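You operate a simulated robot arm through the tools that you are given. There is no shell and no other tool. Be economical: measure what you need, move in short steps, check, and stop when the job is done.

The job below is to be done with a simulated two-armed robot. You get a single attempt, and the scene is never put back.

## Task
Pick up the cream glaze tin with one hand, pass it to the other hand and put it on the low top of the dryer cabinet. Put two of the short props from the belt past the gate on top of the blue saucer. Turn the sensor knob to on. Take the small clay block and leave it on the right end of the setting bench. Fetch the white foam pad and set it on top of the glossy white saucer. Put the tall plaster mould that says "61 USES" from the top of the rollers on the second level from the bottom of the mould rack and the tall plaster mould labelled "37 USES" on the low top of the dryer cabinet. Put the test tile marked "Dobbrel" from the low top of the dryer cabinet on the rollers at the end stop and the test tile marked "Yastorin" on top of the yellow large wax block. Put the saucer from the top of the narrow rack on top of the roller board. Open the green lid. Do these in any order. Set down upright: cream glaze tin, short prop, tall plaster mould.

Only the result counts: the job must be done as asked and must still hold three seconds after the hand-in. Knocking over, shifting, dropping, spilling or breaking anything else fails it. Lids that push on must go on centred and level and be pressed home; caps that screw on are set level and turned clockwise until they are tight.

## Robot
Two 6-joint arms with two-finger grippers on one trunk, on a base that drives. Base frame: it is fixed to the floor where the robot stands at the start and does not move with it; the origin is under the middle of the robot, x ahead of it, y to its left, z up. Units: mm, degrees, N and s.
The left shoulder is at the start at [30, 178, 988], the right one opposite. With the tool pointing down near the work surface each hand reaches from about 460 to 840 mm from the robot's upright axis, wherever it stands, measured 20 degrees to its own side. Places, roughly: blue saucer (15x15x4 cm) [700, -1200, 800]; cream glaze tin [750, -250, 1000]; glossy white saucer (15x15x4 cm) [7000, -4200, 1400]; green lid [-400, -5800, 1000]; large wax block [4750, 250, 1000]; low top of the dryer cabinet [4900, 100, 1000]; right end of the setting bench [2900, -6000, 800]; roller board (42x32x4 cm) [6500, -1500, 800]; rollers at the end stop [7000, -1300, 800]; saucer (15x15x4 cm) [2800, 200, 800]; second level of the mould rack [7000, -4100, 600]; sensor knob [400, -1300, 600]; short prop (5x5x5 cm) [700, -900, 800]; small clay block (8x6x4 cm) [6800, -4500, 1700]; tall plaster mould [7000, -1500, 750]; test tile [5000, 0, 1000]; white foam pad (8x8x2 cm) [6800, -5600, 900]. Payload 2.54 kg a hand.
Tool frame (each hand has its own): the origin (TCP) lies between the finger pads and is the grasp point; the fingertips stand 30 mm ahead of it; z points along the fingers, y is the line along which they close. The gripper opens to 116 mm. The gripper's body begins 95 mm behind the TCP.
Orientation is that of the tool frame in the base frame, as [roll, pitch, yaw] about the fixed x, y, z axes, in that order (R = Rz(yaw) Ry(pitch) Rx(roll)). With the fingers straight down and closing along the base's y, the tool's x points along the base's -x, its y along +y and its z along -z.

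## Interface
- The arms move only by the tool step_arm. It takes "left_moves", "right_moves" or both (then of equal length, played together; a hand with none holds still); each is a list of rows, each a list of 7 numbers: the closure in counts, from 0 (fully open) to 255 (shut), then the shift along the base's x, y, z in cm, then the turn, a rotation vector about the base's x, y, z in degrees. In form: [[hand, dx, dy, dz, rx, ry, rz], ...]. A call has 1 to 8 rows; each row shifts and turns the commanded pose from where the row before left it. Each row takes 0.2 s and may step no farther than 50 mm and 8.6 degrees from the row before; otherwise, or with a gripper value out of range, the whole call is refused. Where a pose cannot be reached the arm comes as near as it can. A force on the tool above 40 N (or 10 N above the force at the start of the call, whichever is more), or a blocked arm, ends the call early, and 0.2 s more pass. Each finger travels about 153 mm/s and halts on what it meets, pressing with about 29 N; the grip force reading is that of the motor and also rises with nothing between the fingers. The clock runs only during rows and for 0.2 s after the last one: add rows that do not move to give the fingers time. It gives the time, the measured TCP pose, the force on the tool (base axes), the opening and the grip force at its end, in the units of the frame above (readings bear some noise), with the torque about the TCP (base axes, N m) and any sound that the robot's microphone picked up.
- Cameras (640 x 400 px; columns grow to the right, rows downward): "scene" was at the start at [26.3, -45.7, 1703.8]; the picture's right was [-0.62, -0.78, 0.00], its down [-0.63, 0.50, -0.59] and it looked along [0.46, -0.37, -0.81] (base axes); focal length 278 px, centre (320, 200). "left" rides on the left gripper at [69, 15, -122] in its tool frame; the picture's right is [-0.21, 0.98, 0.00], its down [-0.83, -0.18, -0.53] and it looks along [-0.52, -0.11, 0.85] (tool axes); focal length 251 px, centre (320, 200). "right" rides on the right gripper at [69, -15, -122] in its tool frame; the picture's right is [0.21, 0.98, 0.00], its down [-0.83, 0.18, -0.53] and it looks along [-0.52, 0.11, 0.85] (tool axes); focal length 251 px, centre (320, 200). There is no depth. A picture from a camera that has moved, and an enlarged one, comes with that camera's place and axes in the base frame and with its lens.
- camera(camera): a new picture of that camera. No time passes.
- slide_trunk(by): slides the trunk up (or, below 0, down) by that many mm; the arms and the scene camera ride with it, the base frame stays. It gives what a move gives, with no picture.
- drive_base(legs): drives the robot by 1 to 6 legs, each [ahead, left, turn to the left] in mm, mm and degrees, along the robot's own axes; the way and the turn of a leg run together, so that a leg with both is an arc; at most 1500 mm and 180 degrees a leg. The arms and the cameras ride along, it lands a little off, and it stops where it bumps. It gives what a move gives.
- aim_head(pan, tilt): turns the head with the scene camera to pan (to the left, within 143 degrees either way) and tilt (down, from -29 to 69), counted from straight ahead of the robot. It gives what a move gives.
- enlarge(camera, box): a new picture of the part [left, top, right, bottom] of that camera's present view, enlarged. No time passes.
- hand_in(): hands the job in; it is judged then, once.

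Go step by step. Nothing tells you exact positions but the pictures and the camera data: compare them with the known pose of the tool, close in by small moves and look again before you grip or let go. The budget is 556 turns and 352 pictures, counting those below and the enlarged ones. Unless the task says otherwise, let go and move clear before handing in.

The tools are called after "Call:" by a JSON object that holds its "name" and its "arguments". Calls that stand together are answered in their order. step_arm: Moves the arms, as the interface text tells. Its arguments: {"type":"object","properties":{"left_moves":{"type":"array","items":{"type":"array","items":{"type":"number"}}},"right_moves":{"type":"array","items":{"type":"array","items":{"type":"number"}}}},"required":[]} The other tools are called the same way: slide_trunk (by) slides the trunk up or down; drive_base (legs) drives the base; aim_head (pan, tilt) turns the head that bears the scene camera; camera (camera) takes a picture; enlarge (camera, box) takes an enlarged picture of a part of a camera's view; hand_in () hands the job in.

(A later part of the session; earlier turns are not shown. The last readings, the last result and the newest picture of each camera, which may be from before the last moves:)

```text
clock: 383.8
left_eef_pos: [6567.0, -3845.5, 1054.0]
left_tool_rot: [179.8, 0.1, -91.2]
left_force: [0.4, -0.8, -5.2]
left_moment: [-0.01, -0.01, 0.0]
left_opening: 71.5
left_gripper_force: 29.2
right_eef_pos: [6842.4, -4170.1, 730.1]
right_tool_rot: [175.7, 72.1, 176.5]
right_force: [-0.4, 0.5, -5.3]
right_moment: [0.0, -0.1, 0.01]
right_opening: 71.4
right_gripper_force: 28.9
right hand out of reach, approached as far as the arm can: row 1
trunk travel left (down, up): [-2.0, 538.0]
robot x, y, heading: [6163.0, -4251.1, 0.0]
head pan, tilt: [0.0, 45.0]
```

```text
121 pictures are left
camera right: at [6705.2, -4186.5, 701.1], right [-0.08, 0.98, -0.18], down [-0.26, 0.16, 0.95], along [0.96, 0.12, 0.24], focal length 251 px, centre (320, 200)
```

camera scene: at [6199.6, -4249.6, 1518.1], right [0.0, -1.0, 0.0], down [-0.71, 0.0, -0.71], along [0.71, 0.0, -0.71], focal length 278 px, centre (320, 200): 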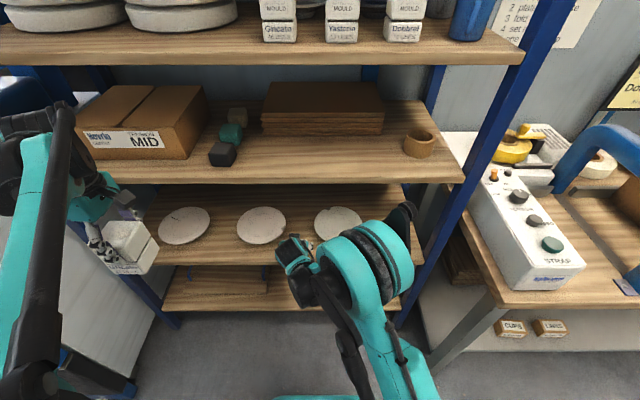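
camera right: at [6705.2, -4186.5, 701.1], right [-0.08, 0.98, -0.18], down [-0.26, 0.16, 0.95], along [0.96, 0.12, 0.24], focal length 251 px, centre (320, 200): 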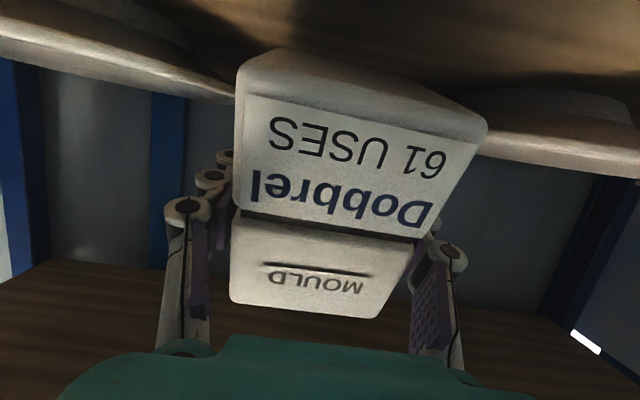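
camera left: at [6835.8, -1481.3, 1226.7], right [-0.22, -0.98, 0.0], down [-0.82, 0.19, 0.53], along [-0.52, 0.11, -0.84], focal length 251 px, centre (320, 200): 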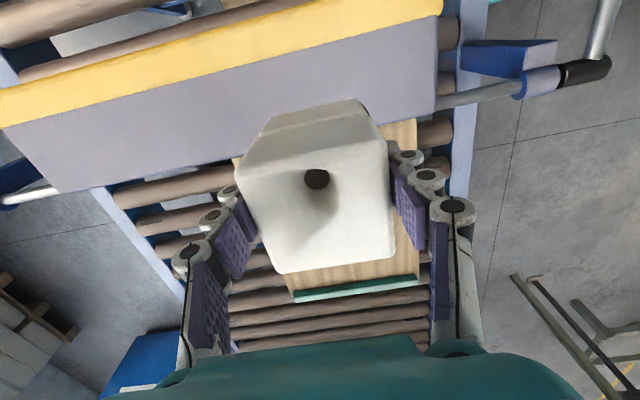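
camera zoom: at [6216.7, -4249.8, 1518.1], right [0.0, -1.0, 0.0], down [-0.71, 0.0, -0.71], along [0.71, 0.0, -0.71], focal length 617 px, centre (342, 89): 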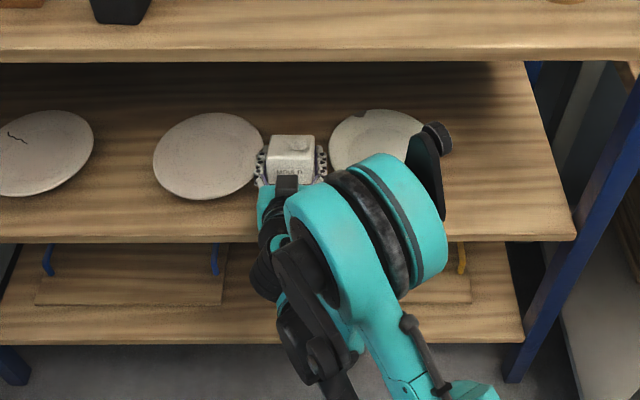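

Call:
{"name": "step_arm", "arguments": {"right_moves": [[255, 0.5, -0.3, -2, 0, 0, 0], [255, 0.3, 0, -1.5, 0, 0, 0], [255, 0, 0, 0, 0, 0, 0]]}}

Call:
{"name": "camera", "arguments": {"camera": "right"}}

```text
clock: 384.6
left_eef_pos: [6566.3, -3847.2, 1055.1]
left_tool_rot: [179.8, 0.1, -91.2]
left_force: [-0.2, -0.2, -5.2]
left_moment: [-0.03, -0.02, 0.0]
left_opening: 71.5
left_gripper_force: 29.0
right_eef_pos: [6858.7, -4169.9, 700.8]
right_tool_rot: [175.8, 72.2, 176.7]
right_force: [5.3, -1.1, 19.7]
right_moment: [-0.63, -0.16, 0.13]
right_opening: 71.3
right_gripper_force: 28.7
right hand out of reach, approached as far as the arm can: row 1, 2
trunk travel left (down, up): [-2.0, 538.0]
robot x, y, heading: [6164.7, -4246.6, -0.2]
head pan, tilt: [0.0, 45.0]
```

```text
120 pictures are left
camera right: at [6721.1, -4185.1, 671.5], right [-0.07, 0.98, -0.18], down [-0.26, 0.16, 0.95], along [0.96, 0.12, 0.24], focal length 251 px, centre (320, 200)
```

right: 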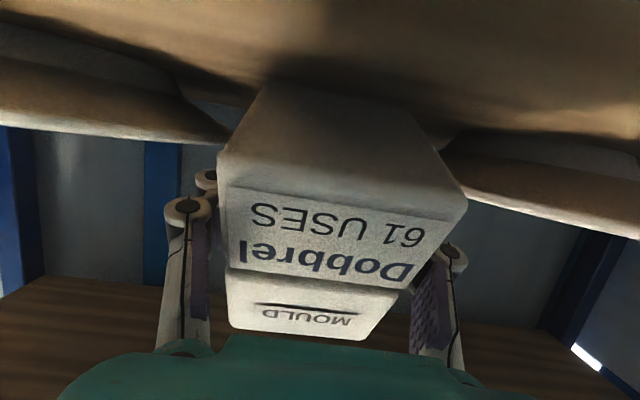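

The mould's bottom edge is on the shelf, leaning away. Dragging the hand back toward me should rock it upright; I'll use small base moves.

Call:
{"name": "drive_base", "arguments": {"legs": [[-22, 0, 0]]}}

Call:
{"name": "camera", "arguments": {"camera": "right"}}

```text
clock: 385.4
left_eef_pos: [6545.2, -3845.9, 1052.8]
left_tool_rot: [179.8, 0.1, -91.2]
left_force: [0.4, -0.1, -5.1]
left_moment: [-0.03, 0.0, 0.02]
left_opening: 71.6
left_gripper_force: 28.7
right_eef_pos: [6836.8, -4169.2, 699.3]
right_tool_rot: [175.6, 71.9, 176.2]
right_force: [-0.4, -0.4, -5.0]
right_moment: [-0.01, -0.13, 0.01]
right_opening: 71.0
right_gripper_force: 28.7
trunk travel left (down, up): [-2.0, 538.0]
robot x, y, heading: [6140.9, -4250.7, -0.1]
head pan, tilt: [0.0, 45.0]
```

```text
119 pictures are left
camera right: at [6699.1, -4184.6, 670.3], right [-0.07, 0.98, -0.18], down [-0.26, 0.16, 0.95], along [0.96, 0.12, 0.24], focal length 251 px, centre (320, 200)
```

right: 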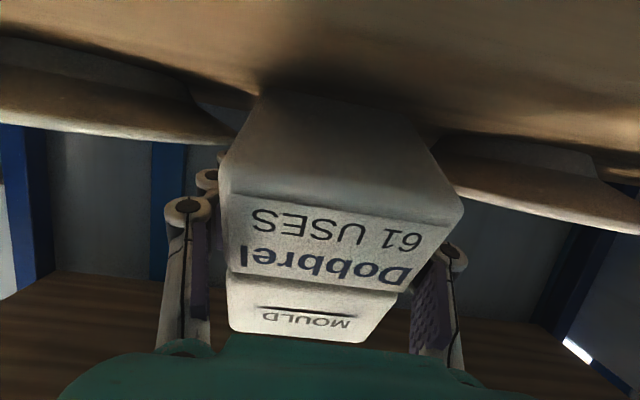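

Call:
{"name": "step_arm", "arguments": {"right_moves": [[255, 0, 0, 1.5, 0, 0, 0], [255, 0, 0, 1.5, 0, 0, 0], [255, 0, 0, 0, 0, 0, 0]]}}

Call:
{"name": "step_arm", "arguments": {"right_moves": [[102, 0, 0, 0, 0, 0, 0], [255, 0, 0, 0, 0, 0, 0], [255, 0, 0, 0, 0, 0, 0]]}}

Call:
{"name": "camera", "arguments": {"camera": "right"}}

```text
clock: 386.2
left_eef_pos: [6546.0, -3846.7, 1053.4]
left_tool_rot: [179.7, 0.1, -91.2]
left_force: [0.1, -0.4, -4.8]
left_moment: [-0.04, -0.01, 0.0]
left_opening: 71.4
left_gripper_force: 28.9
right_eef_pos: [6836.0, -4170.0, 728.2]
right_tool_rot: [175.5, 72.0, 176.2]
right_force: [0.0, -1.0, -5.6]
right_moment: [0.02, -0.12, 0.01]
right_opening: 70.9
right_gripper_force: 29.1
trunk travel left (down, up): [-2.0, 538.0]
robot x, y, heading: [6142.4, -4249.0, 0.1]
head pan, tilt: [0.0, 45.0]
```

```text
clock: 387.0
left_eef_pos: [6546.1, -3845.3, 1053.9]
left_tool_rot: [179.7, 0.1, -91.2]
left_force: [-0.4, 0.1, -5.6]
left_moment: [0.0, 0.01, -0.01]
left_opening: 71.7
left_gripper_force: 28.6
right_eef_pos: [6837.1, -4169.0, 727.2]
right_tool_rot: [175.5, 72.0, 176.2]
right_force: [0.4, -0.2, -5.5]
right_moment: [0.03, -0.1, -0.01]
right_opening: 71.2
right_gripper_force: 28.9
trunk travel left (down, up): [-2.0, 538.0]
robot x, y, heading: [6141.4, -4248.1, 0.0]
head pan, tilt: [0.0, 45.0]
```

```text
118 pictures are left
camera right: at [6698.8, -4184.6, 700.0], right [-0.07, 0.98, -0.18], down [-0.25, 0.16, 0.95], along [0.96, 0.12, 0.24], focal length 251 px, centre (320, 200)
```

right: 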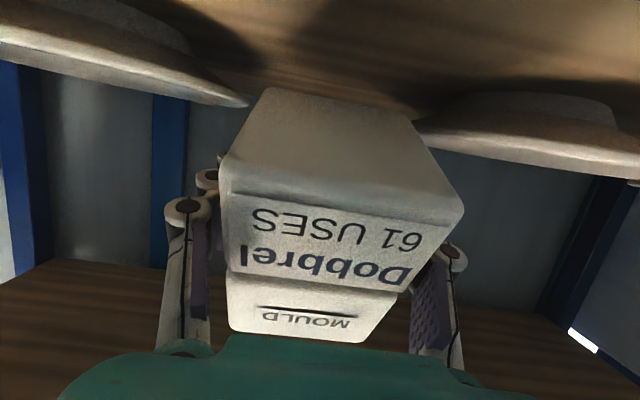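

Call:
{"name": "step_arm", "arguments": {"right_moves": [[100, 0, 0, 0, 0, 0, 0], [255, 0, 0, 0, 0, 0, 0], [255, 0, 0, 0, 0, 0, 0]]}}

Call:
{"name": "camera", "arguments": {"camera": "right"}}

```text
clock: 387.8
left_eef_pos: [6546.4, -3844.9, 1053.6]
left_tool_rot: [179.8, 0.0, -91.2]
left_force: [0.2, 0.0, -5.1]
left_moment: [-0.02, -0.04, 0.05]
left_opening: 71.3
left_gripper_force: 29.0
right_eef_pos: [6835.9, -4168.7, 729.4]
right_tool_rot: [175.7, 72.1, 176.3]
right_force: [-1.4, 1.5, 3.7]
right_moment: [-0.18, 0.06, -0.08]
right_opening: 71.1
right_gripper_force: 29.2
trunk travel left (down, up): [-2.0, 538.0]
robot x, y, heading: [6142.3, -4252.5, -0.3]
head pan, tilt: [0.0, 45.0]
```

```text
117 pictures are left
camera right: at [6698.4, -4184.4, 700.6], right [-0.07, 0.98, -0.18], down [-0.26, 0.16, 0.95], along [0.96, 0.12, 0.24], focal length 251 px, centre (320, 200)
```

right: 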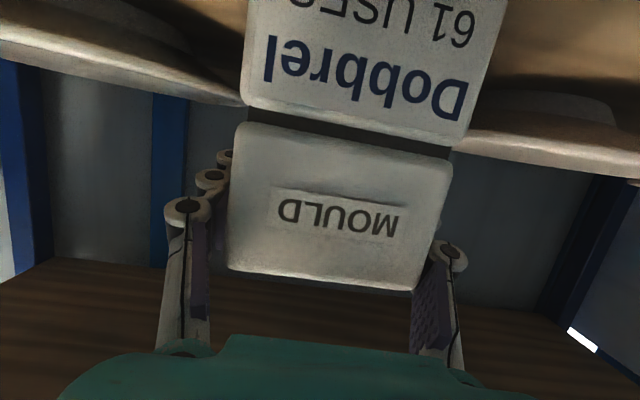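

It swung upright and now rests on the shelf. Open gently.

Call:
{"name": "step_arm", "arguments": {"right_moves": [[95, 0, 0, 0, 0, 0, 0], [85, 0, 0, 0, 0, 0, 0], [60, 0, 0, 0, 0, 0, 0], [60, 0, 0, 0, 0, 0, 0]]}}

Call:
{"name": "camera", "arguments": {"camera": "right"}}

Call:
{"name": "enlarge", "arguments": {"camera": "scene", "box": [180, 140, 440, 320]}}

```text
clock: 388.8
left_eef_pos: [6545.1, -3846.3, 1053.7]
left_tool_rot: [179.8, 0.1, -91.2]
left_force: [0.3, 0.3, -5.3]
left_moment: [-0.05, -0.01, -0.01]
left_opening: 71.4
left_gripper_force: 28.6
right_eef_pos: [6836.3, -4169.7, 729.3]
right_tool_rot: [175.4, 72.0, 176.2]
right_force: [0.8, -0.7, -0.4]
right_moment: [0.0, 0.04, -0.01]
right_opening: 88.9
right_gripper_force: 0.0
trunk travel left (down, up): [-2.0, 538.0]
robot x, y, heading: [6145.2, -4249.1, -0.1]
head pan, tilt: [0.0, 45.0]
```

```text
116 pictures are left
camera right: at [6698.6, -4184.6, 700.3], right [-0.07, 0.98, -0.18], down [-0.25, 0.16, 0.95], along [0.96, 0.12, 0.24], focal length 251 px, centre (320, 200)
```

right: 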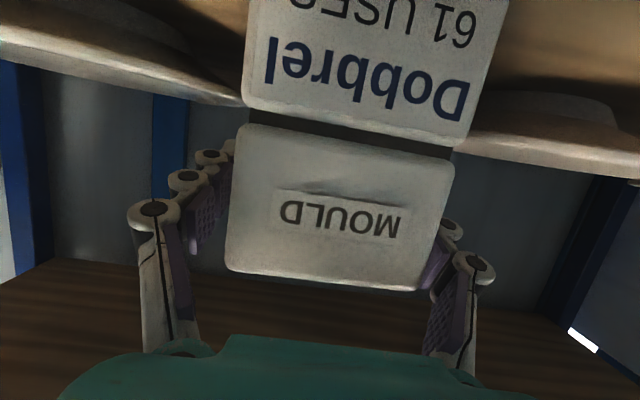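

```text
2.22 times, centred on (310, 230) of scene
camera zoom: at [6194.4, -4249.7, 1518.1], right [0.0, -1.0, 0.0], down [-0.71, 0.0, -0.71], along [0.71, 0.0, -0.71], focal length 617 px, centre (342, 133)
```

zoom: 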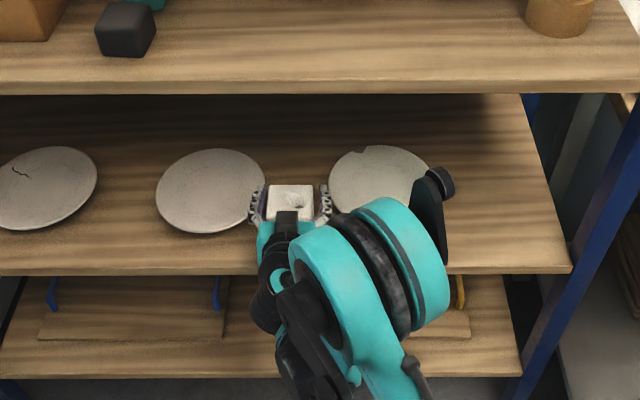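

The mould stands upright on level 2. Back straight out.

Call:
{"name": "drive_base", "arguments": {"legs": [[-250, 0, 0]]}}

Call:
{"name": "camera", "arguments": {"camera": "scene"}}

```text
clock: 390.6
left_eef_pos: [6289.1, -3843.7, 1054.4]
left_tool_rot: [179.8, 0.1, -90.9]
left_force: [-0.7, -0.6, -6.1]
left_moment: [-0.04, -0.02, -0.02]
left_opening: 71.4
left_gripper_force: 29.0
right_eef_pos: [6578.4, -4166.8, 729.4]
right_tool_rot: [175.5, 72.1, 176.3]
right_force: [0.2, -0.4, 0.5]
right_moment: [0.0, -0.03, -0.01]
right_opening: 88.9
right_gripper_force: 0.0
trunk travel left (down, up): [-2.0, 538.0]
robot x, y, heading: [5888.4, -4250.0, -0.1]
head pan, tilt: [0.0, 45.0]
```

```text
114 pictures are left
camera scene: at [5938.1, -4249.1, 1518.1], right [0.0, -1.0, 0.0], down [-0.71, 0.0, -0.71], along [0.71, 0.0, -0.71], focal length 278 px, centre (320, 200)
```

scene: 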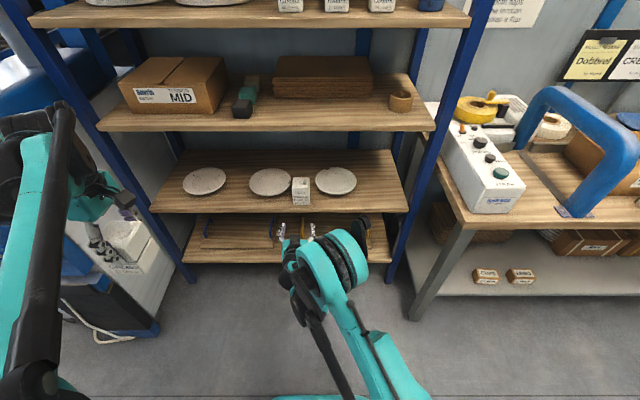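

Mould 61 is placed. Now restore the right hand and raise the trunk to view the upper shelves.

Call:
{"name": "step_arm", "arguments": {"right_moves": [[0, -1, 0, 2, 0, 8, 0], [0, -1, 0, 2, 0, 8, 0], [0, -1, 0, 2, 0, 8, 0], [0, -1, 0, 2, 0, 8, 0], [0, -1, 0, 2, 0, 8, 0], [0, 0, 0, 2, 0, 8, 0], [0, 0, 0, 2, 0, 8, 0], [0, 0, 0, 2, 0, 8, 0]]}}

Call:
{"name": "slide_trunk", "arguments": {"by": 480}}

Call:
{"name": "aim_head", "arguments": {"pan": -15, "tilt": 28}}

Call:
{"name": "camera", "arguments": {"camera": "scene"}}

Call:
{"name": "enlarge", "arguments": {"camera": "scene", "box": [120, 60, 400, 240]}}

```text
clock: 392.4
left_eef_pos: [6289.6, -3843.8, 1053.4]
left_tool_rot: [179.9, 0.2, -90.9]
left_force: [0.0, 0.0, -5.5]
left_moment: [-0.04, 0.01, 0.03]
left_opening: 71.6
left_gripper_force: 29.3
right_eef_pos: [6528.5, -4168.1, 890.3]
right_tool_rot: [178.9, 7.9, 179.0]
right_force: [0.0, -0.2, 0.8]
right_moment: [0.01, 0.02, -0.02]
right_opening: 115.9
right_gripper_force: 0.0
trunk travel left (down, up): [-2.0, 538.0]
robot x, y, heading: [5887.6, -4250.7, -0.1]
head pan, tilt: [0.0, 45.0]
```

```text
refused: 480 is not a number from -400 to 400
```

```text
clock: 393.2
left_eef_pos: [6289.2, -3843.7, 1054.0]
left_tool_rot: [179.8, 0.0, -91.1]
left_force: [-0.8, 0.4, -4.5]
left_moment: [-0.01, 0.01, 0.0]
left_opening: 71.5
left_gripper_force: 28.9
right_eef_pos: [6528.9, -4167.9, 889.9]
right_tool_rot: [178.7, 8.2, 178.9]
right_force: [0.4, 0.5, 0.3]
right_moment: [0.01, 0.01, -0.02]
right_opening: 116.1
right_gripper_force: 0.1
trunk travel left (down, up): [-2.0, 538.0]
robot x, y, heading: [5885.9, -4255.0, -0.4]
head pan, tilt: [-15.0, 28.0]
```

```text
113 pictures are left
camera scene: at [5946.0, -4272.6, 1543.8], right [-0.26, -0.97, 0.0], down [-0.45, 0.12, -0.88], along [0.85, -0.23, -0.47], focal length 278 px, centre (320, 200)
```

scene: 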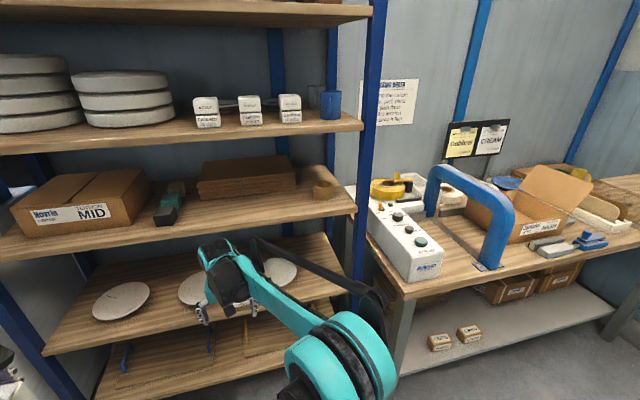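

```text
2.22 times, centred on (260, 150) of scene
camera zoom: at [5946.0, -4272.6, 1543.8], right [-0.26, -0.97, 0.0], down [-0.45, 0.12, -0.88], along [0.85, -0.23, -0.47], focal length 617 px, centre (453, 311)
```

zoom: 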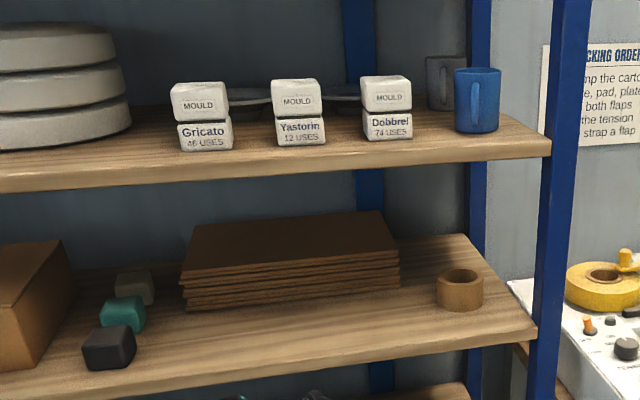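

Call:
{"name": "slide_trunk", "arguments": {"by": 400}}

Call:
{"name": "camera", "arguments": {"camera": "scene"}}

Call:
{"name": "enlarge", "arguments": {"camera": "scene", "box": [80, 130, 400, 330]}}

```text
clock: 397.1
left_eef_pos: [6290.0, -3845.8, 1453.4]
left_tool_rot: [179.8, 0.1, -91.1]
left_force: [-0.6, -0.2, -6.4]
left_moment: [-0.03, 0.01, -0.01]
left_opening: 71.4
left_gripper_force: 28.9
right_eef_pos: [6528.7, -4168.5, 1290.8]
right_tool_rot: [178.8, 8.0, 178.9]
right_force: [0.0, -0.4, 0.5]
right_moment: [0.02, -0.01, 0.01]
right_opening: 115.8
right_gripper_force: 0.0
trunk travel left (down, up): [-402.0, 138.0]
robot x, y, heading: [5887.4, -4251.3, -0.0]
head pan, tilt: [-15.0, 28.0]
```

```text
111 pictures are left
camera scene: at [5946.2, -4272.5, 1943.7], right [-0.26, -0.97, 0.0], down [-0.45, 0.12, -0.88], along [0.85, -0.23, -0.47], focal length 278 px, centre (320, 200)
```

scene: 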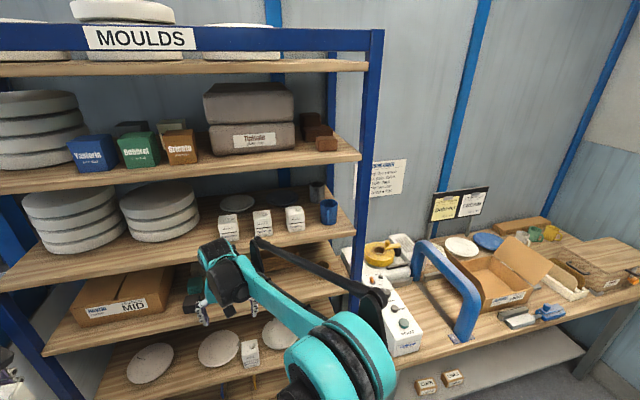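

```text
2.00 times, centred on (240, 230) of scene
camera zoom: at [5946.2, -4272.5, 1943.7], right [-0.26, -0.97, 0.0], down [-0.45, 0.12, -0.88], along [0.85, -0.23, -0.47], focal length 555 px, centre (480, 140)
```

zoom: 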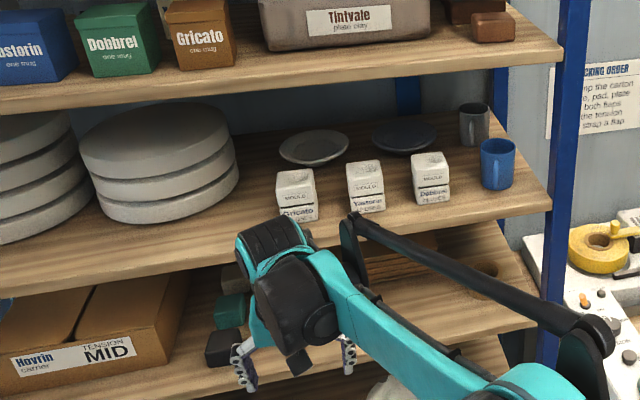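

The glossy white saucer is on level 4 behind moulds, and the clay block on level 5. First find the foam pad on the packing bench to the right.

Call:
{"name": "drive_base", "arguments": {"legs": [[100, -1200, 0]]}}

Call:
{"name": "aim_head", "arguments": {"pan": 0, "tilt": 40}}

Call:
{"name": "camera", "arguments": {"camera": "scene"}}

```text
clock: 403.3
left_eef_pos: [6391.0, -5062.9, 1453.1]
left_tool_rot: [179.8, 0.2, -90.0]
left_force: [0.1, 0.1, -5.2]
left_moment: [-0.04, 0.01, 0.0]
left_opening: 71.3
left_gripper_force: 29.6
right_eef_pos: [6635.8, -5382.3, 1291.3]
right_tool_rot: [178.8, 8.1, 179.7]
right_force: [0.4, -0.3, -0.1]
right_moment: [-0.02, -0.02, -0.01]
right_opening: 116.0
right_gripper_force: 0.1
trunk travel left (down, up): [-402.0, 138.0]
robot x, y, heading: [5996.0, -5472.2, 0.9]
head pan, tilt: [-15.0, 28.0]
```

```text
clock: 404.1
left_eef_pos: [6393.2, -5063.1, 1454.4]
left_tool_rot: [179.8, 0.1, -90.0]
left_force: [0.0, -0.9, -5.5]
left_moment: [-0.04, -0.04, 0.05]
left_opening: 71.8
left_gripper_force: 29.3
right_eef_pos: [6636.7, -5383.0, 1289.3]
right_tool_rot: [178.8, 7.9, 179.6]
right_force: [0.7, 0.2, -0.5]
right_moment: [-0.02, 0.0, -0.01]
right_opening: 115.8
right_gripper_force: 0.1
trunk travel left (down, up): [-402.0, 138.0]
robot x, y, heading: [5996.2, -5473.1, 0.9]
head pan, tilt: [0.0, 40.0]
```

```text
109 pictures are left
camera scene: at [6051.4, -5472.3, 1925.4], right [0.01, -1.0, 0.0], down [-0.64, -0.01, -0.77], along [0.77, 0.01, -0.64], focal length 278 px, centre (320, 200)
```

scene: 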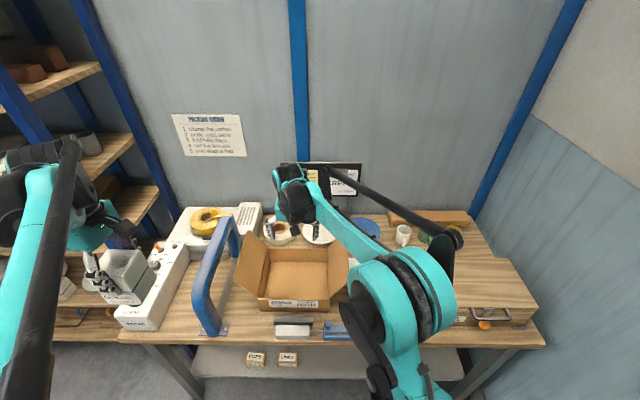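

Call:
{"name": "camera", "arguments": {"camera": "right"}}

```text
108 pictures are left
camera right: at [6549.6, -5399.9, 1401.0], right [-0.21, 0.98, -0.01], down [0.74, 0.17, 0.65], along [0.63, 0.13, -0.76], focal length 251 px, centre (320, 200)
```

right: 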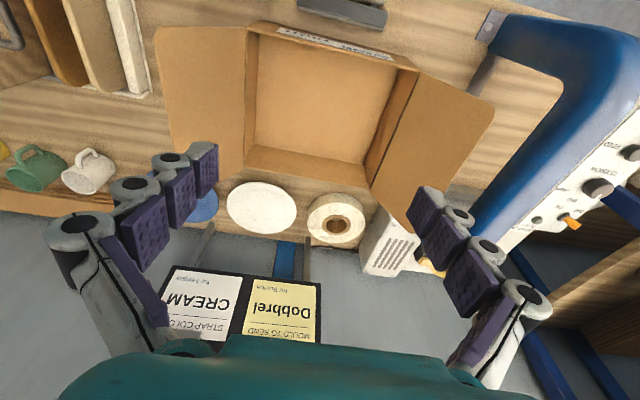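

Call:
{"name": "step_arm", "arguments": {"right_moves": [[0, 0, -4.5, 0, 0, 0, 0], [0, 0, -4.5, 0, 0, 0, 0], [0, 0, -4.5, 0, 0, 0, 0], [0, 0, -4.5, 0, 0, 0, 0], [0, 0, -4.5, 0, 0, 0, 0], [0, 0, -4.5, 0, 0, 0, 0]]}}

Call:
{"name": "camera", "arguments": {"camera": "right"}}

```text
clock: 405.4
left_eef_pos: [6392.3, -5062.6, 1455.0]
left_tool_rot: [179.8, 0.2, -90.1]
left_force: [0.7, -0.7, -6.3]
left_moment: [0.01, 0.03, -0.03]
left_opening: 71.4
left_gripper_force: 29.7
right_eef_pos: [6636.6, -5655.5, 1289.3]
right_tool_rot: [178.7, 8.0, 179.7]
right_force: [0.4, -1.2, -0.2]
right_moment: [0.05, -0.02, 0.02]
right_opening: 116.0
right_gripper_force: 0.1
trunk travel left (down, up): [-402.0, 138.0]
robot x, y, heading: [5996.5, -5470.8, 1.0]
head pan, tilt: [0.0, 40.0]
```

```text
107 pictures are left
camera right: at [6551.2, -5673.0, 1399.3], right [-0.21, 0.98, -0.01], down [0.74, 0.17, 0.65], along [0.63, 0.13, -0.76], focal length 251 px, centre (320, 200)
```

right: 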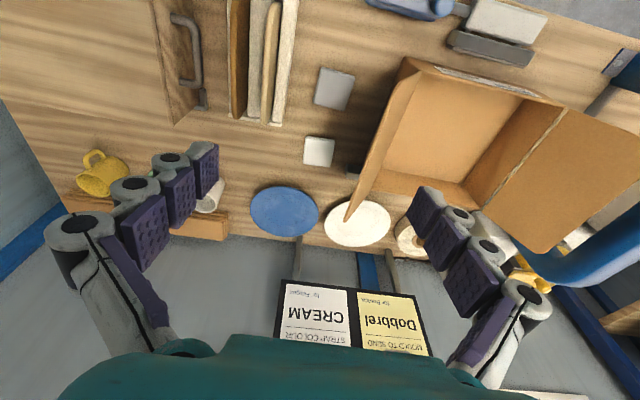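

Call:
{"name": "enlarge", "arguments": {"camera": "right", "box": [260, 40, 420, 190]}}

```text
2.67 times, centred on (340, 115) of right
camera zoom: at [6551.2, -5673.0, 1399.3], right [-0.21, 0.98, -0.01], down [0.74, 0.17, 0.65], along [0.63, 0.13, -0.76], focal length 670 px, centre (267, 427)
```

zoom: 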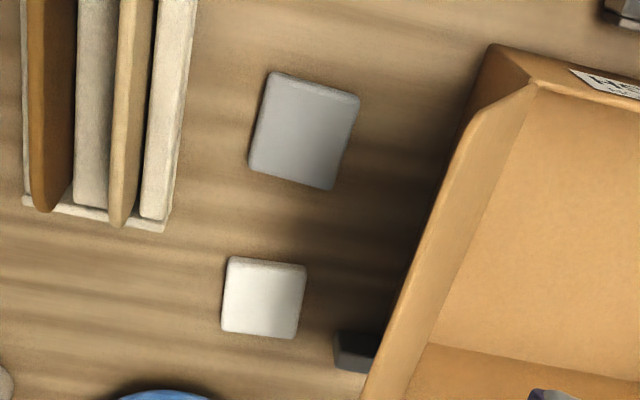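

The white square at ≈(6850,−5615) should be the foam pad. Lower the trunk 300 mm and triangulate it.

Call:
{"name": "slide_trunk", "arguments": {"by": -300}}

Call:
{"name": "enlarge", "arguments": {"camera": "right", "box": [180, 20, 460, 220]}}

```text
clock: 408.4
left_eef_pos: [6391.3, -5062.5, 1153.7]
left_tool_rot: [179.9, 0.2, -90.1]
left_force: [-0.3, -0.2, -5.1]
left_moment: [-0.05, -0.01, 0.0]
left_opening: 71.6
left_gripper_force: 29.4
right_eef_pos: [6636.9, -5654.8, 988.8]
right_tool_rot: [178.9, 8.1, 179.7]
right_force: [-0.4, 0.3, -0.1]
right_moment: [0.0, 0.01, -0.01]
right_opening: 116.1
right_gripper_force: 0.1
trunk travel left (down, up): [-102.0, 438.0]
robot x, y, heading: [5996.8, -5475.0, 0.9]
head pan, tilt: [0.0, 40.0]
```

```text
2.00 times, centred on (320, 120) of right
camera zoom: at [6550.7, -5670.9, 1099.8], right [-0.21, 0.98, -0.01], down [0.74, 0.17, 0.65], along [0.64, 0.13, -0.76], focal length 503 px, centre (320, 360)
```

zoom: 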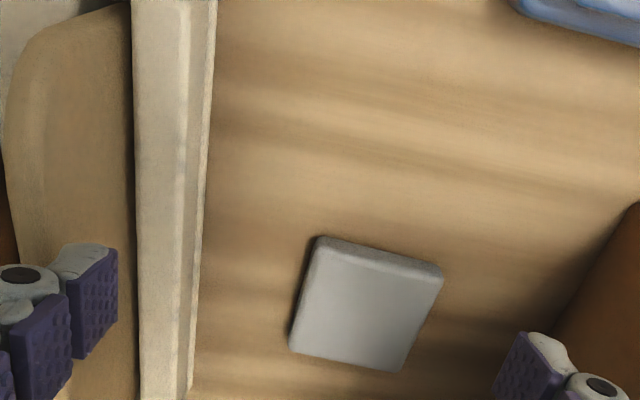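

Bench top ≈870 with a grey pad in front of the white one. I'll raise the right hand, approach, tilt ~48°, and line up with the white pad.

Call:
{"name": "step_arm", "arguments": {"right_moves": [[45, -4, 1, 3, 0, 0, 0], [45, -4, 1, 3, 0, -8, 0], [45, -3, 1, 2, 0, -8, 0], [45, 0, 0, 0, 0, -8, 0], [45, 0, 0, 0, 0, -8, 0], [45, 0, 0, 0, 0, -8, 0], [45, 0, 0, 0, 0, 0, -8], [45, 0, 0, 0, 0, 0, 0]]}}

Call:
{"name": "drive_base", "arguments": {"legs": [[150, 0, -0.9]]}}

Call:
{"name": "camera", "arguments": {"camera": "right"}}

```text
refused: row 1 steps farther than a row can; nothing moved
```

```text
clock: 409.6
left_eef_pos: [6491.2, -5065.1, 1153.5]
left_tool_rot: [178.6, 0.0, -90.4]
left_force: [0.5, -0.7, -4.2]
left_moment: [-0.01, 0.0, 0.01]
left_opening: 71.8
left_gripper_force: 29.6
right_eef_pos: [6737.9, -5659.5, 989.9]
right_tool_rot: [178.7, 8.2, 179.1]
right_force: [-0.7, -0.4, -0.4]
right_moment: [-0.02, -0.02, -0.02]
right_opening: 115.9
right_gripper_force: 0.0
trunk travel left (down, up): [-102.0, 438.0]
robot x, y, heading: [6099.3, -5472.8, 0.0]
head pan, tilt: [0.0, 40.0]
stopped in leg 1: the force on the tool passed its limit at 59 N (the readings are from after the stop); the commanded pose is now the measured one
```

```text
104 pictures are left
camera right: at [6650.4, -5675.9, 1099.7], right [-0.2, 0.98, -0.01], down [0.74, 0.16, 0.65], along [0.64, 0.12, -0.76], focal length 251 px, centre (320, 200)
```

right: 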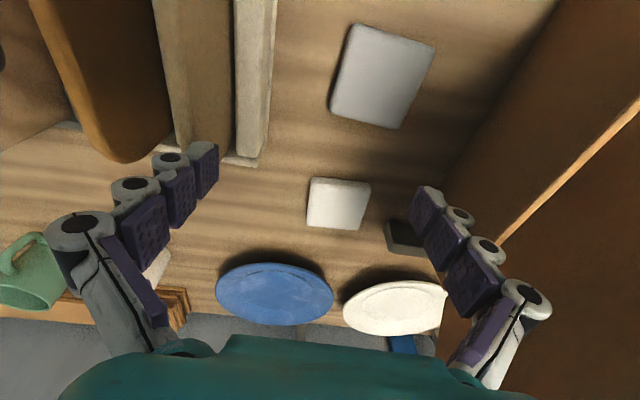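

Call:
{"name": "camera", "arguments": {"camera": "scene"}}

```text
103 pictures are left
camera scene: at [6152.7, -5471.7, 1625.3], right [0.0, -1.0, 0.0], down [-0.64, 0.0, -0.77], along [0.77, 0.0, -0.64], focal length 278 px, centre (320, 200)
```

scene: 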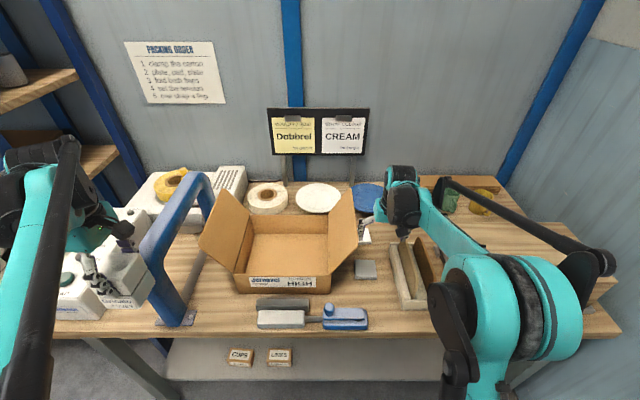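

The left mould touched the blue arch. Pull the left hand back, and set up the right hand.

Call:
{"name": "step_arm", "arguments": {"left_moves": [[255, -3, 0, 0, 0, 0, 0], [255, -4, 1, 0, 0, 0, 0], [255, -4, 1, 0, 0, 0, 0], [255, -4, 1, 0, 0, 0, 0], [255, 0, 0, 0, 0, 0, 0], [255, 0, 0, 0, 0, 0, 0], [255, 0, 0, 0, 0, 0, 0], [255, 0, 0, 0, 0, 0, 0]], "right_moves": [[45, -3, 1, 3, 0, 0, 0], [45, -3, 1, 3, 0, -8, 0], [45, -3, 1, 1, 0, -8, 0], [45, 0, 0, 0, 0, -8, 0], [45, 0, 0, 0, 0, -8, 0], [45, 0, 0, 0, 0, -8, 0], [45, 0, 0, 0, 0, 0, -8], [45, 0, 0, 0, 0, 0, 0]]}}

Call:
{"name": "drive_base", "arguments": {"legs": [[70, 0, 0]]}}

Call:
{"name": "camera", "arguments": {"camera": "right"}}

```text
clock: 411.4
left_eef_pos: [6340.2, -5036.3, 1154.8]
left_tool_rot: [178.5, 0.0, -90.3]
left_force: [-0.5, -0.2, -6.0]
left_moment: [0.0, -0.04, -0.02]
left_opening: 71.8
left_gripper_force: 28.9
right_eef_pos: [6646.7, -5630.2, 1058.8]
right_tool_rot: [178.0, 48.1, 170.5]
right_force: [-0.2, 0.4, -0.8]
right_moment: [0.02, -0.03, 0.01]
right_opening: 95.8
right_gripper_force: 0.1
trunk travel left (down, up): [-102.0, 438.0]
robot x, y, heading: [6099.3, -5474.3, 0.2]
head pan, tilt: [0.0, 40.0]
```

```text
clock: 412.5
left_eef_pos: [6413.0, -5034.7, 1154.1]
left_tool_rot: [178.5, 0.0, -90.2]
left_force: [0.2, 0.6, -5.5]
left_moment: [-0.05, 0.05, -0.01]
left_opening: 71.8
left_gripper_force: 29.2
right_eef_pos: [6719.9, -5628.6, 1058.7]
right_tool_rot: [177.9, 48.1, 170.7]
right_force: [1.2, 0.3, -0.5]
right_moment: [0.01, 0.02, 0.02]
right_opening: 95.5
right_gripper_force: 0.1
trunk travel left (down, up): [-102.0, 438.0]
robot x, y, heading: [6169.0, -5470.5, 0.1]
head pan, tilt: [0.0, 40.0]
```

```text
102 pictures are left
camera right: at [6582.0, -5626.1, 1087.8], right [-0.01, 0.99, -0.14], down [0.18, 0.14, 0.98], along [0.98, -0.01, -0.18], focal length 251 px, centre (320, 200)
```

right: 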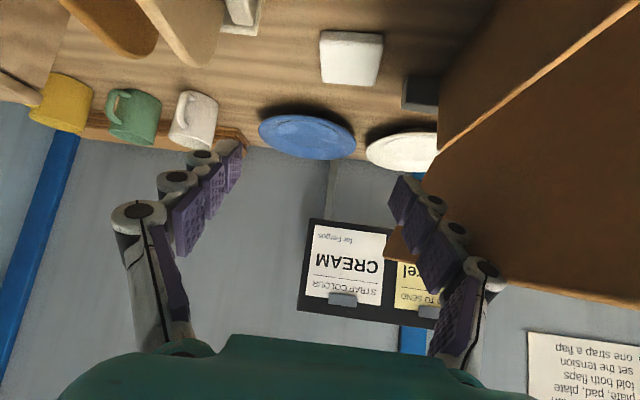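

Call:
{"name": "step_arm", "arguments": {"right_moves": [[45, 1, 0.5, -3, 0, 0, 8], [45, 1, 0.3, -3, 0, 0, 1.3], [45, 0.7, 0.3, -3, 0, 0, 0], [45, 0.6, 0, -2.8, 0, 0, 0], [45, 0, 0, 0, 0, 0, 0]]}}

Call:
{"name": "camera", "arguments": {"camera": "right"}}

```text
clock: 413.7
left_eef_pos: [6410.7, -5035.0, 1154.1]
left_tool_rot: [178.6, 0.0, -90.3]
left_force: [-0.7, -1.0, -4.9]
left_moment: [-0.06, 0.0, 0.03]
left_opening: 72.1
left_gripper_force: 29.2
right_eef_pos: [6750.9, -5619.8, 942.2]
right_tool_rot: [177.8, 48.0, -179.9]
right_force: [-0.3, 0.5, 0.1]
right_moment: [0.01, -0.02, 0.01]
right_opening: 95.7
right_gripper_force: 0.1
trunk travel left (down, up): [-102.0, 438.0]
robot x, y, heading: [6167.2, -5475.2, 0.2]
head pan, tilt: [0.0, 40.0]
```

```text
101 pictures are left
camera right: at [6614.0, -5638.4, 972.8], right [-0.17, 0.98, -0.14], down [0.15, 0.16, 0.98], along [0.97, 0.15, -0.17], focal length 251 px, centre (320, 200)
```

right: 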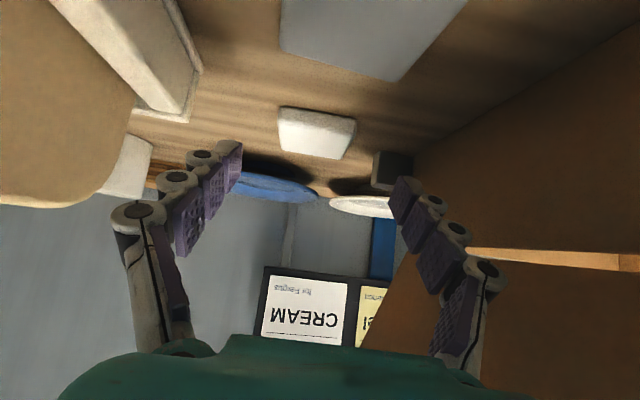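

Call:
{"name": "step_arm", "arguments": {"right_moves": [[45, 0.5, 0, -1.9, 0, 0, 0], [45, 1.2, 0, -1.1, 0, 0, 0], [45, 1.1, 0, -0.9, 0, 0, 0], [45, 0, 0, 0, 0, 0, 0]]}}

Call:
{"name": "camera", "arguments": {"camera": "right"}}

```text
clock: 414.7
left_eef_pos: [6411.8, -5035.5, 1153.7]
left_tool_rot: [178.6, 0.0, -90.3]
left_force: [-0.4, 0.0, -4.9]
left_moment: [-0.04, 0.04, 0.01]
left_opening: 71.3
left_gripper_force: 29.1
right_eef_pos: [6779.7, -5618.4, 903.1]
right_tool_rot: [177.9, 48.1, -180.0]
right_force: [0.2, 0.3, -0.4]
right_moment: [-0.01, 0.03, -0.02]
right_opening: 95.5
right_gripper_force: 0.1
trunk travel left (down, up): [-102.0, 438.0]
robot x, y, heading: [6170.3, -5471.6, 0.4]
head pan, tilt: [0.0, 40.0]
```

```text
100 pictures are left
camera right: at [6643.2, -5637.6, 931.5], right [-0.17, 0.98, -0.14], down [0.15, 0.16, 0.98], along [0.97, 0.15, -0.17], focal length 251 px, centre (320, 200)
```

right: 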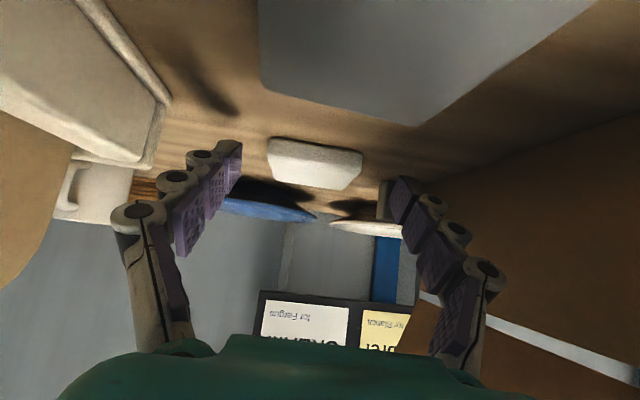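

Call:
{"name": "step_arm", "arguments": {"right_moves": [[45, 1.3, 0, -0.2, 0, 0, 0], [45, 1.3, 0, -0.2, 0, 0, 0], [45, 0, 0, 0, 0, 0, 0]]}}

Call:
{"name": "camera", "arguments": {"camera": "right"}}

```text
clock: 415.5
left_eef_pos: [6410.4, -5036.5, 1155.2]
left_tool_rot: [178.6, 0.0, -90.2]
left_force: [0.6, -0.6, -5.6]
left_moment: [-0.02, -0.01, 0.0]
left_opening: 71.6
left_gripper_force: 28.4
right_eef_pos: [6805.7, -5619.9, 898.3]
right_tool_rot: [177.8, 48.1, -179.9]
right_force: [-0.8, -0.6, 0.7]
right_moment: [0.03, 0.02, 0.0]
right_opening: 95.5
right_gripper_force: 0.1
trunk travel left (down, up): [-102.0, 438.0]
robot x, y, heading: [6171.0, -5471.9, 0.4]
head pan, tilt: [0.0, 40.0]
```

```text
99 pictures are left
camera right: at [6669.0, -5638.8, 927.5], right [-0.17, 0.98, -0.14], down [0.15, 0.16, 0.98], along [0.97, 0.15, -0.17], focal length 251 px, centre (320, 200)
```

right: 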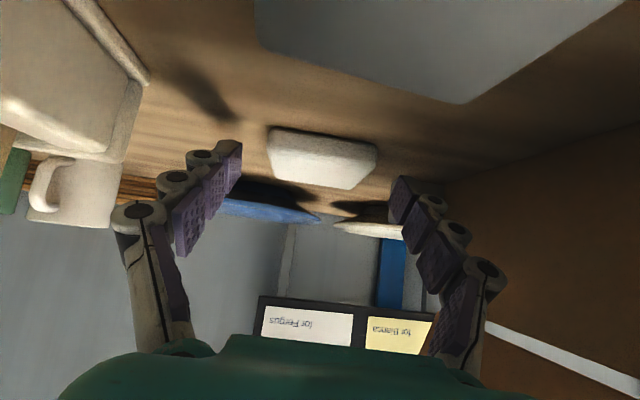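

Call:
{"name": "step_arm", "arguments": {"right_moves": [[100, 0, 0, 0, 0, 0, 0], [255, 0, 0, 0, 0, 0, 0], [255, 0, 0, 0, 0, 0, 0]]}}

Call:
{"name": "step_arm", "arguments": {"right_moves": [[255, 0, 0, 2, 0, 0, 0], [255, 0, 0, 4, 0, 0, 0], [255, -1, 0, 4, 0, 0, 0], [255, -2, 0, 4, 0, 0, 0], [255, 0, 0, 0, 0, 0, 0]]}}

Call:
{"name": "camera", "arguments": {"camera": "right"}}

```text
clock: 416.3
left_eef_pos: [6411.4, -5035.7, 1153.9]
left_tool_rot: [178.5, -0.1, -90.3]
left_force: [-0.4, 0.4, -5.6]
left_moment: [-0.02, -0.03, 0.02]
left_opening: 71.6
left_gripper_force: 29.4
right_eef_pos: [6806.5, -5617.8, 897.8]
right_tool_rot: [177.9, 48.1, -179.9]
right_force: [0.0, -0.1, 1.4]
right_moment: [0.02, -0.06, 0.01]
right_opening: 68.6
right_gripper_force: 28.8
trunk travel left (down, up): [-102.0, 438.0]
robot x, y, heading: [6168.0, -5473.7, 0.5]
head pan, tilt: [0.0, 40.0]
```

```text
clock: 417.5
left_eef_pos: [6412.4, -5035.8, 1155.3]
left_tool_rot: [178.5, -0.1, -90.1]
left_force: [0.8, -0.7, -4.9]
left_moment: [-0.02, 0.06, -0.01]
left_opening: 71.5
left_gripper_force: 28.7
right_eef_pos: [6775.0, -5617.5, 1035.7]
right_tool_rot: [177.8, 48.0, -179.9]
right_force: [0.3, 0.0, -0.1]
right_moment: [-0.03, 0.02, 0.0]
right_opening: 68.7
right_gripper_force: 29.2
trunk travel left (down, up): [-102.0, 438.0]
robot x, y, heading: [6164.3, -5471.8, 0.2]
head pan, tilt: [0.0, 40.0]
```

```text
98 pictures are left
camera right: at [6638.2, -5636.7, 1066.2], right [-0.17, 0.98, -0.14], down [0.15, 0.16, 0.98], along [0.97, 0.15, -0.17], focal length 251 px, centre (320, 200)
```

right: 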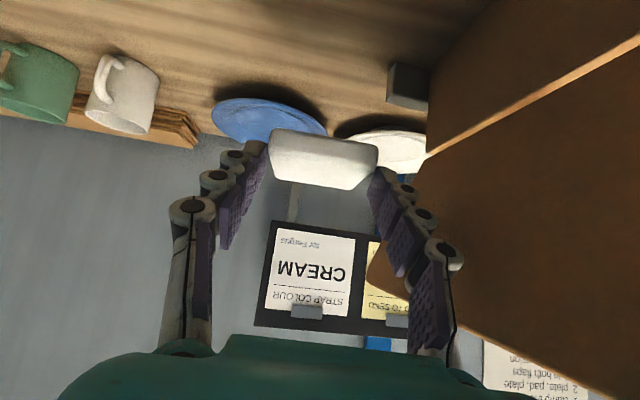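

Foam pad held. The approach to the saucer must come diagonally from front-left, between the disc stack and the Gricato mould. Back off, raise trunk, and move there.

Call:
{"name": "drive_base", "arguments": {"legs": [[-260, 0, 0], [0, 1500, 0], [0, 266, 0]]}}

Call:
{"name": "slide_trunk", "arguments": {"by": 400}}

Call:
{"name": "step_arm", "arguments": {"left_moves": [[255, 0, -3, 0, 0, 0, 0], [255, 0, -3, 0, 0, 0, 0], [255, 0, -3, 0, 0, 0, 0], [255, 0, -3, 0, 0, 0, 0], [255, 0, 0, 0, 0, 0, 0], [255, 0, 0, 0, 0, 0, 0]], "right_moves": [[255, 0, 0, 0, 0, 0, -8], [255, 0, 0, 0, 0, 0, -8], [255, 0, 0, 0, 0, 0, -8], [255, 0, 0, 0, 0, 0, -8], [255, 0, 0, 0, 0, 0, -8], [255, 0, 0, 0, 0, 0, -7]]}}

```text
clock: 422.4
left_eef_pos: [6145.5, -4546.4, 1155.0]
left_tool_rot: [178.5, 0.1, -91.1]
left_force: [0.0, -1.6, -4.5]
left_moment: [0.01, 0.0, 0.01]
left_opening: 71.5
left_gripper_force: 28.9
right_eef_pos: [6501.4, -5138.9, 1036.8]
right_tool_rot: [178.7, 48.1, 179.4]
right_force: [0.3, -0.2, -0.5]
right_moment: [0.06, 0.02, -0.02]
right_opening: 68.3
right_gripper_force: 29.3
trunk travel left (down, up): [-102.0, 438.0]
robot x, y, heading: [5900.0, -4975.3, -0.4]
head pan, tilt: [0.0, 40.0]
stopped in leg 2: the force on the tool passed its limit at 74 N (the readings are from after the stop); the commanded pose is now the measured one
```

```text
clock: 426.2
left_eef_pos: [6146.6, -4545.8, 1554.2]
left_tool_rot: [178.6, 0.1, -91.0]
left_force: [0.5, 0.4, -4.8]
left_moment: [-0.06, -0.04, -0.04]
left_opening: 71.6
left_gripper_force: 29.3
right_eef_pos: [6501.5, -5138.2, 1436.4]
right_tool_rot: [178.8, 48.0, 179.6]
right_force: [0.2, 0.3, -0.1]
right_moment: [-0.01, -0.02, -0.03]
right_opening: 68.3
right_gripper_force: 28.6
trunk travel left (down, up): [-502.0, 38.0]
robot x, y, heading: [5896.8, -4975.2, -0.6]
head pan, tilt: [0.0, 40.0]
```

```text
clock: 427.6
left_eef_pos: [6147.7, -4665.8, 1555.8]
left_tool_rot: [178.5, 0.0, -91.0]
left_force: [-0.7, 0.1, -4.7]
left_moment: [-0.04, -0.02, -0.02]
left_opening: 71.4
left_gripper_force: 28.9
right_eef_pos: [6502.1, -5136.9, 1435.8]
right_tool_rot: [179.0, 48.1, 132.6]
right_force: [-0.2, -0.4, -0.7]
right_moment: [0.0, -0.01, -0.04]
right_opening: 68.1
right_gripper_force: 29.0
trunk travel left (down, up): [-502.0, 38.0]
robot x, y, heading: [5899.5, -4977.6, -0.3]
head pan, tilt: [0.0, 40.0]
```

Call:
{"name": "drive_base", "arguments": {"legs": [[0, 1270, 0.4]]}}

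Call:
{"name": "step_arm", "arguments": {"right_moves": [[255, 2, 0, 0, -5.4, -5.8, 0], [255, 2, 0, 0, -5.4, -5.8, 0], [255, 2, 0, 0, -5.4, -5.8, 0], [255, 0, 0, 0, 0, 0, 0]]}}

Call:
{"name": "camera", "arguments": {"camera": "scene"}}

Call:
{"name": "camera", "arguments": {"camera": "right"}}

```text
clock: 433.8
left_eef_pos: [6145.6, -3436.5, 1555.6]
left_tool_rot: [178.5, 0.1, -90.3]
left_force: [-0.1, 0.5, -4.5]
left_moment: [-0.03, -0.02, 0.0]
left_opening: 71.6
left_gripper_force: 28.3
right_eef_pos: [6505.9, -3903.7, 1436.3]
right_tool_rot: [178.9, 48.1, 133.3]
right_force: [0.0, 0.5, -0.9]
right_moment: [0.0, 0.01, -0.03]
right_opening: 68.3
right_gripper_force: 29.3
trunk travel left (down, up): [-502.0, 38.0]
robot x, y, heading: [5901.2, -3754.6, 0.6]
head pan, tilt: [0.0, 40.0]
```

```text
clock: 434.8
left_eef_pos: [6143.7, -3435.8, 1555.9]
left_tool_rot: [178.4, 0.1, -90.4]
left_force: [-0.2, -0.2, -5.8]
left_moment: [-0.04, -0.04, 0.03]
left_opening: 71.6
left_gripper_force: 28.7
right_eef_pos: [6564.5, -3902.8, 1434.9]
right_tool_rot: [173.9, 71.8, 129.0]
right_force: [-0.5, 0.1, 0.2]
right_moment: [0.01, -0.05, 0.02]
right_opening: 67.9
right_gripper_force: 29.2
trunk travel left (down, up): [-502.0, 38.0]
robot x, y, heading: [5899.9, -3749.5, 0.4]
head pan, tilt: [0.0, 40.0]
```

```text
97 pictures are left
camera scene: at [5954.5, -3751.2, 2025.4], right [0.0, -1.0, 0.0], down [-0.64, 0.0, -0.77], along [0.77, 0.0, -0.64], focal length 278 px, centre (320, 200)
```

scene: 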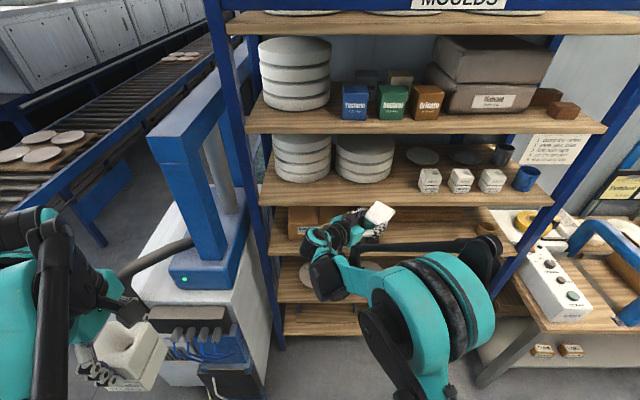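

```text
96 pictures are left
camera right: at [6458.0, -3814.1, 1406.9], right [0.65, 0.74, -0.17], down [-0.07, 0.28, 0.96], along [0.76, -0.61, 0.24], focal length 251 px, centre (320, 200)
```

right: 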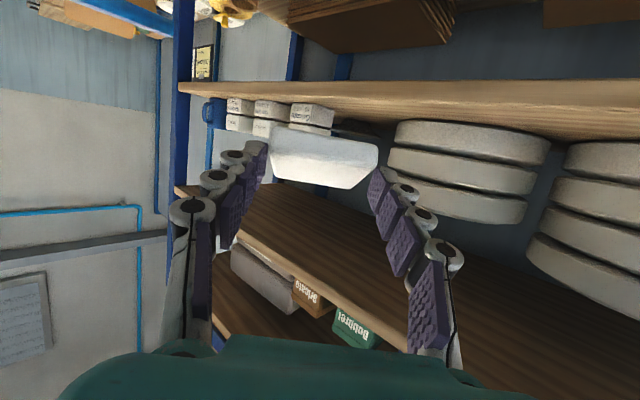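

I have a clear view: a −45° diagonal corridor between disc stack and Gricato leads to the saucer. Raise 3 cm and drive to the corridor's start.

Call:
{"name": "step_arm", "arguments": {"right_moves": [[255, 0, 0, 1.5, 0, 0, 0], [255, 0, 0, 1.5, 0, 0, 0]]}}

Call:
{"name": "drive_base", "arguments": {"legs": [[148, 38, -0.4], [120, -120, 0]]}}

Call:
{"name": "camera", "arguments": {"camera": "right"}}

Call:
{"name": "camera", "arguments": {"camera": "scene"}}

```text
clock: 435.4
left_eef_pos: [6145.3, -3435.8, 1555.9]
left_tool_rot: [178.6, 0.1, -90.3]
left_force: [-1.1, -0.3, -5.1]
left_moment: [-0.04, 0.01, 0.0]
left_opening: 71.5
left_gripper_force: 29.0
right_eef_pos: [6563.9, -3901.1, 1466.5]
right_tool_rot: [174.0, 71.9, 129.0]
right_force: [0.4, -0.4, -0.4]
right_moment: [0.02, 0.02, 0.06]
right_opening: 68.3
right_gripper_force: 29.1
trunk travel left (down, up): [-502.0, 38.0]
robot x, y, heading: [5901.6, -3753.3, 0.5]
head pan, tilt: [0.0, 40.0]
```

```text
clock: 437.9
left_eef_pos: [6406.3, -3515.8, 1556.9]
left_tool_rot: [178.7, 0.0, -90.7]
left_force: [0.1, -0.4, -5.2]
left_moment: [-0.02, 0.01, -0.06]
left_opening: 71.6
left_gripper_force: 29.4
right_eef_pos: [6818.1, -3983.8, 1465.5]
right_tool_rot: [174.5, 71.7, 128.7]
right_force: [-7.9, 2.4, 1.3]
right_moment: [-0.02, -0.09, 0.24]
right_opening: 68.3
right_gripper_force: 29.0
trunk travel left (down, up): [-502.0, 38.0]
robot x, y, heading: [6162.8, -3828.0, -0.1]
head pan, tilt: [0.0, 40.0]
stopped in leg 2: the force on the tool passed its limit at 68 N (the readings are from after the stop); the commanded pose is now the measured one
```

```text
95 pictures are left
camera right: at [6711.9, -3894.3, 1437.2], right [0.66, 0.73, -0.17], down [-0.06, 0.28, 0.96], along [0.75, -0.62, 0.23], focal length 251 px, centre (320, 200)
```

right: 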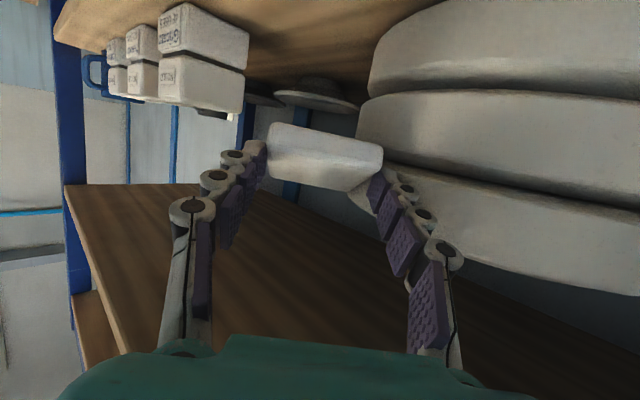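

```text
94 pictures are left
camera scene: at [6213.2, -3829.0, 2025.4], right [0.0, -1.0, 0.0], down [-0.64, 0.0, -0.77], along [0.77, 0.0, -0.64], focal length 278 px, centre (320, 200)
```

scene: 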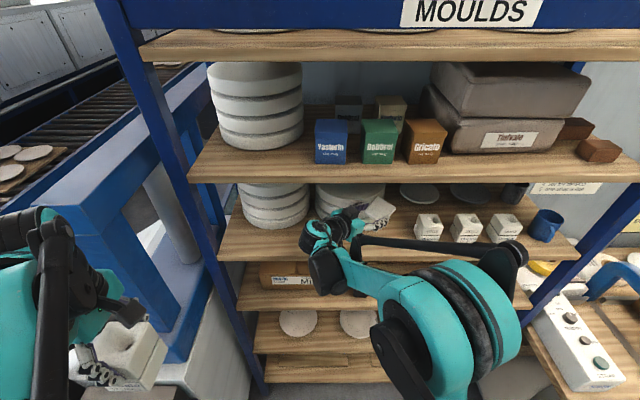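

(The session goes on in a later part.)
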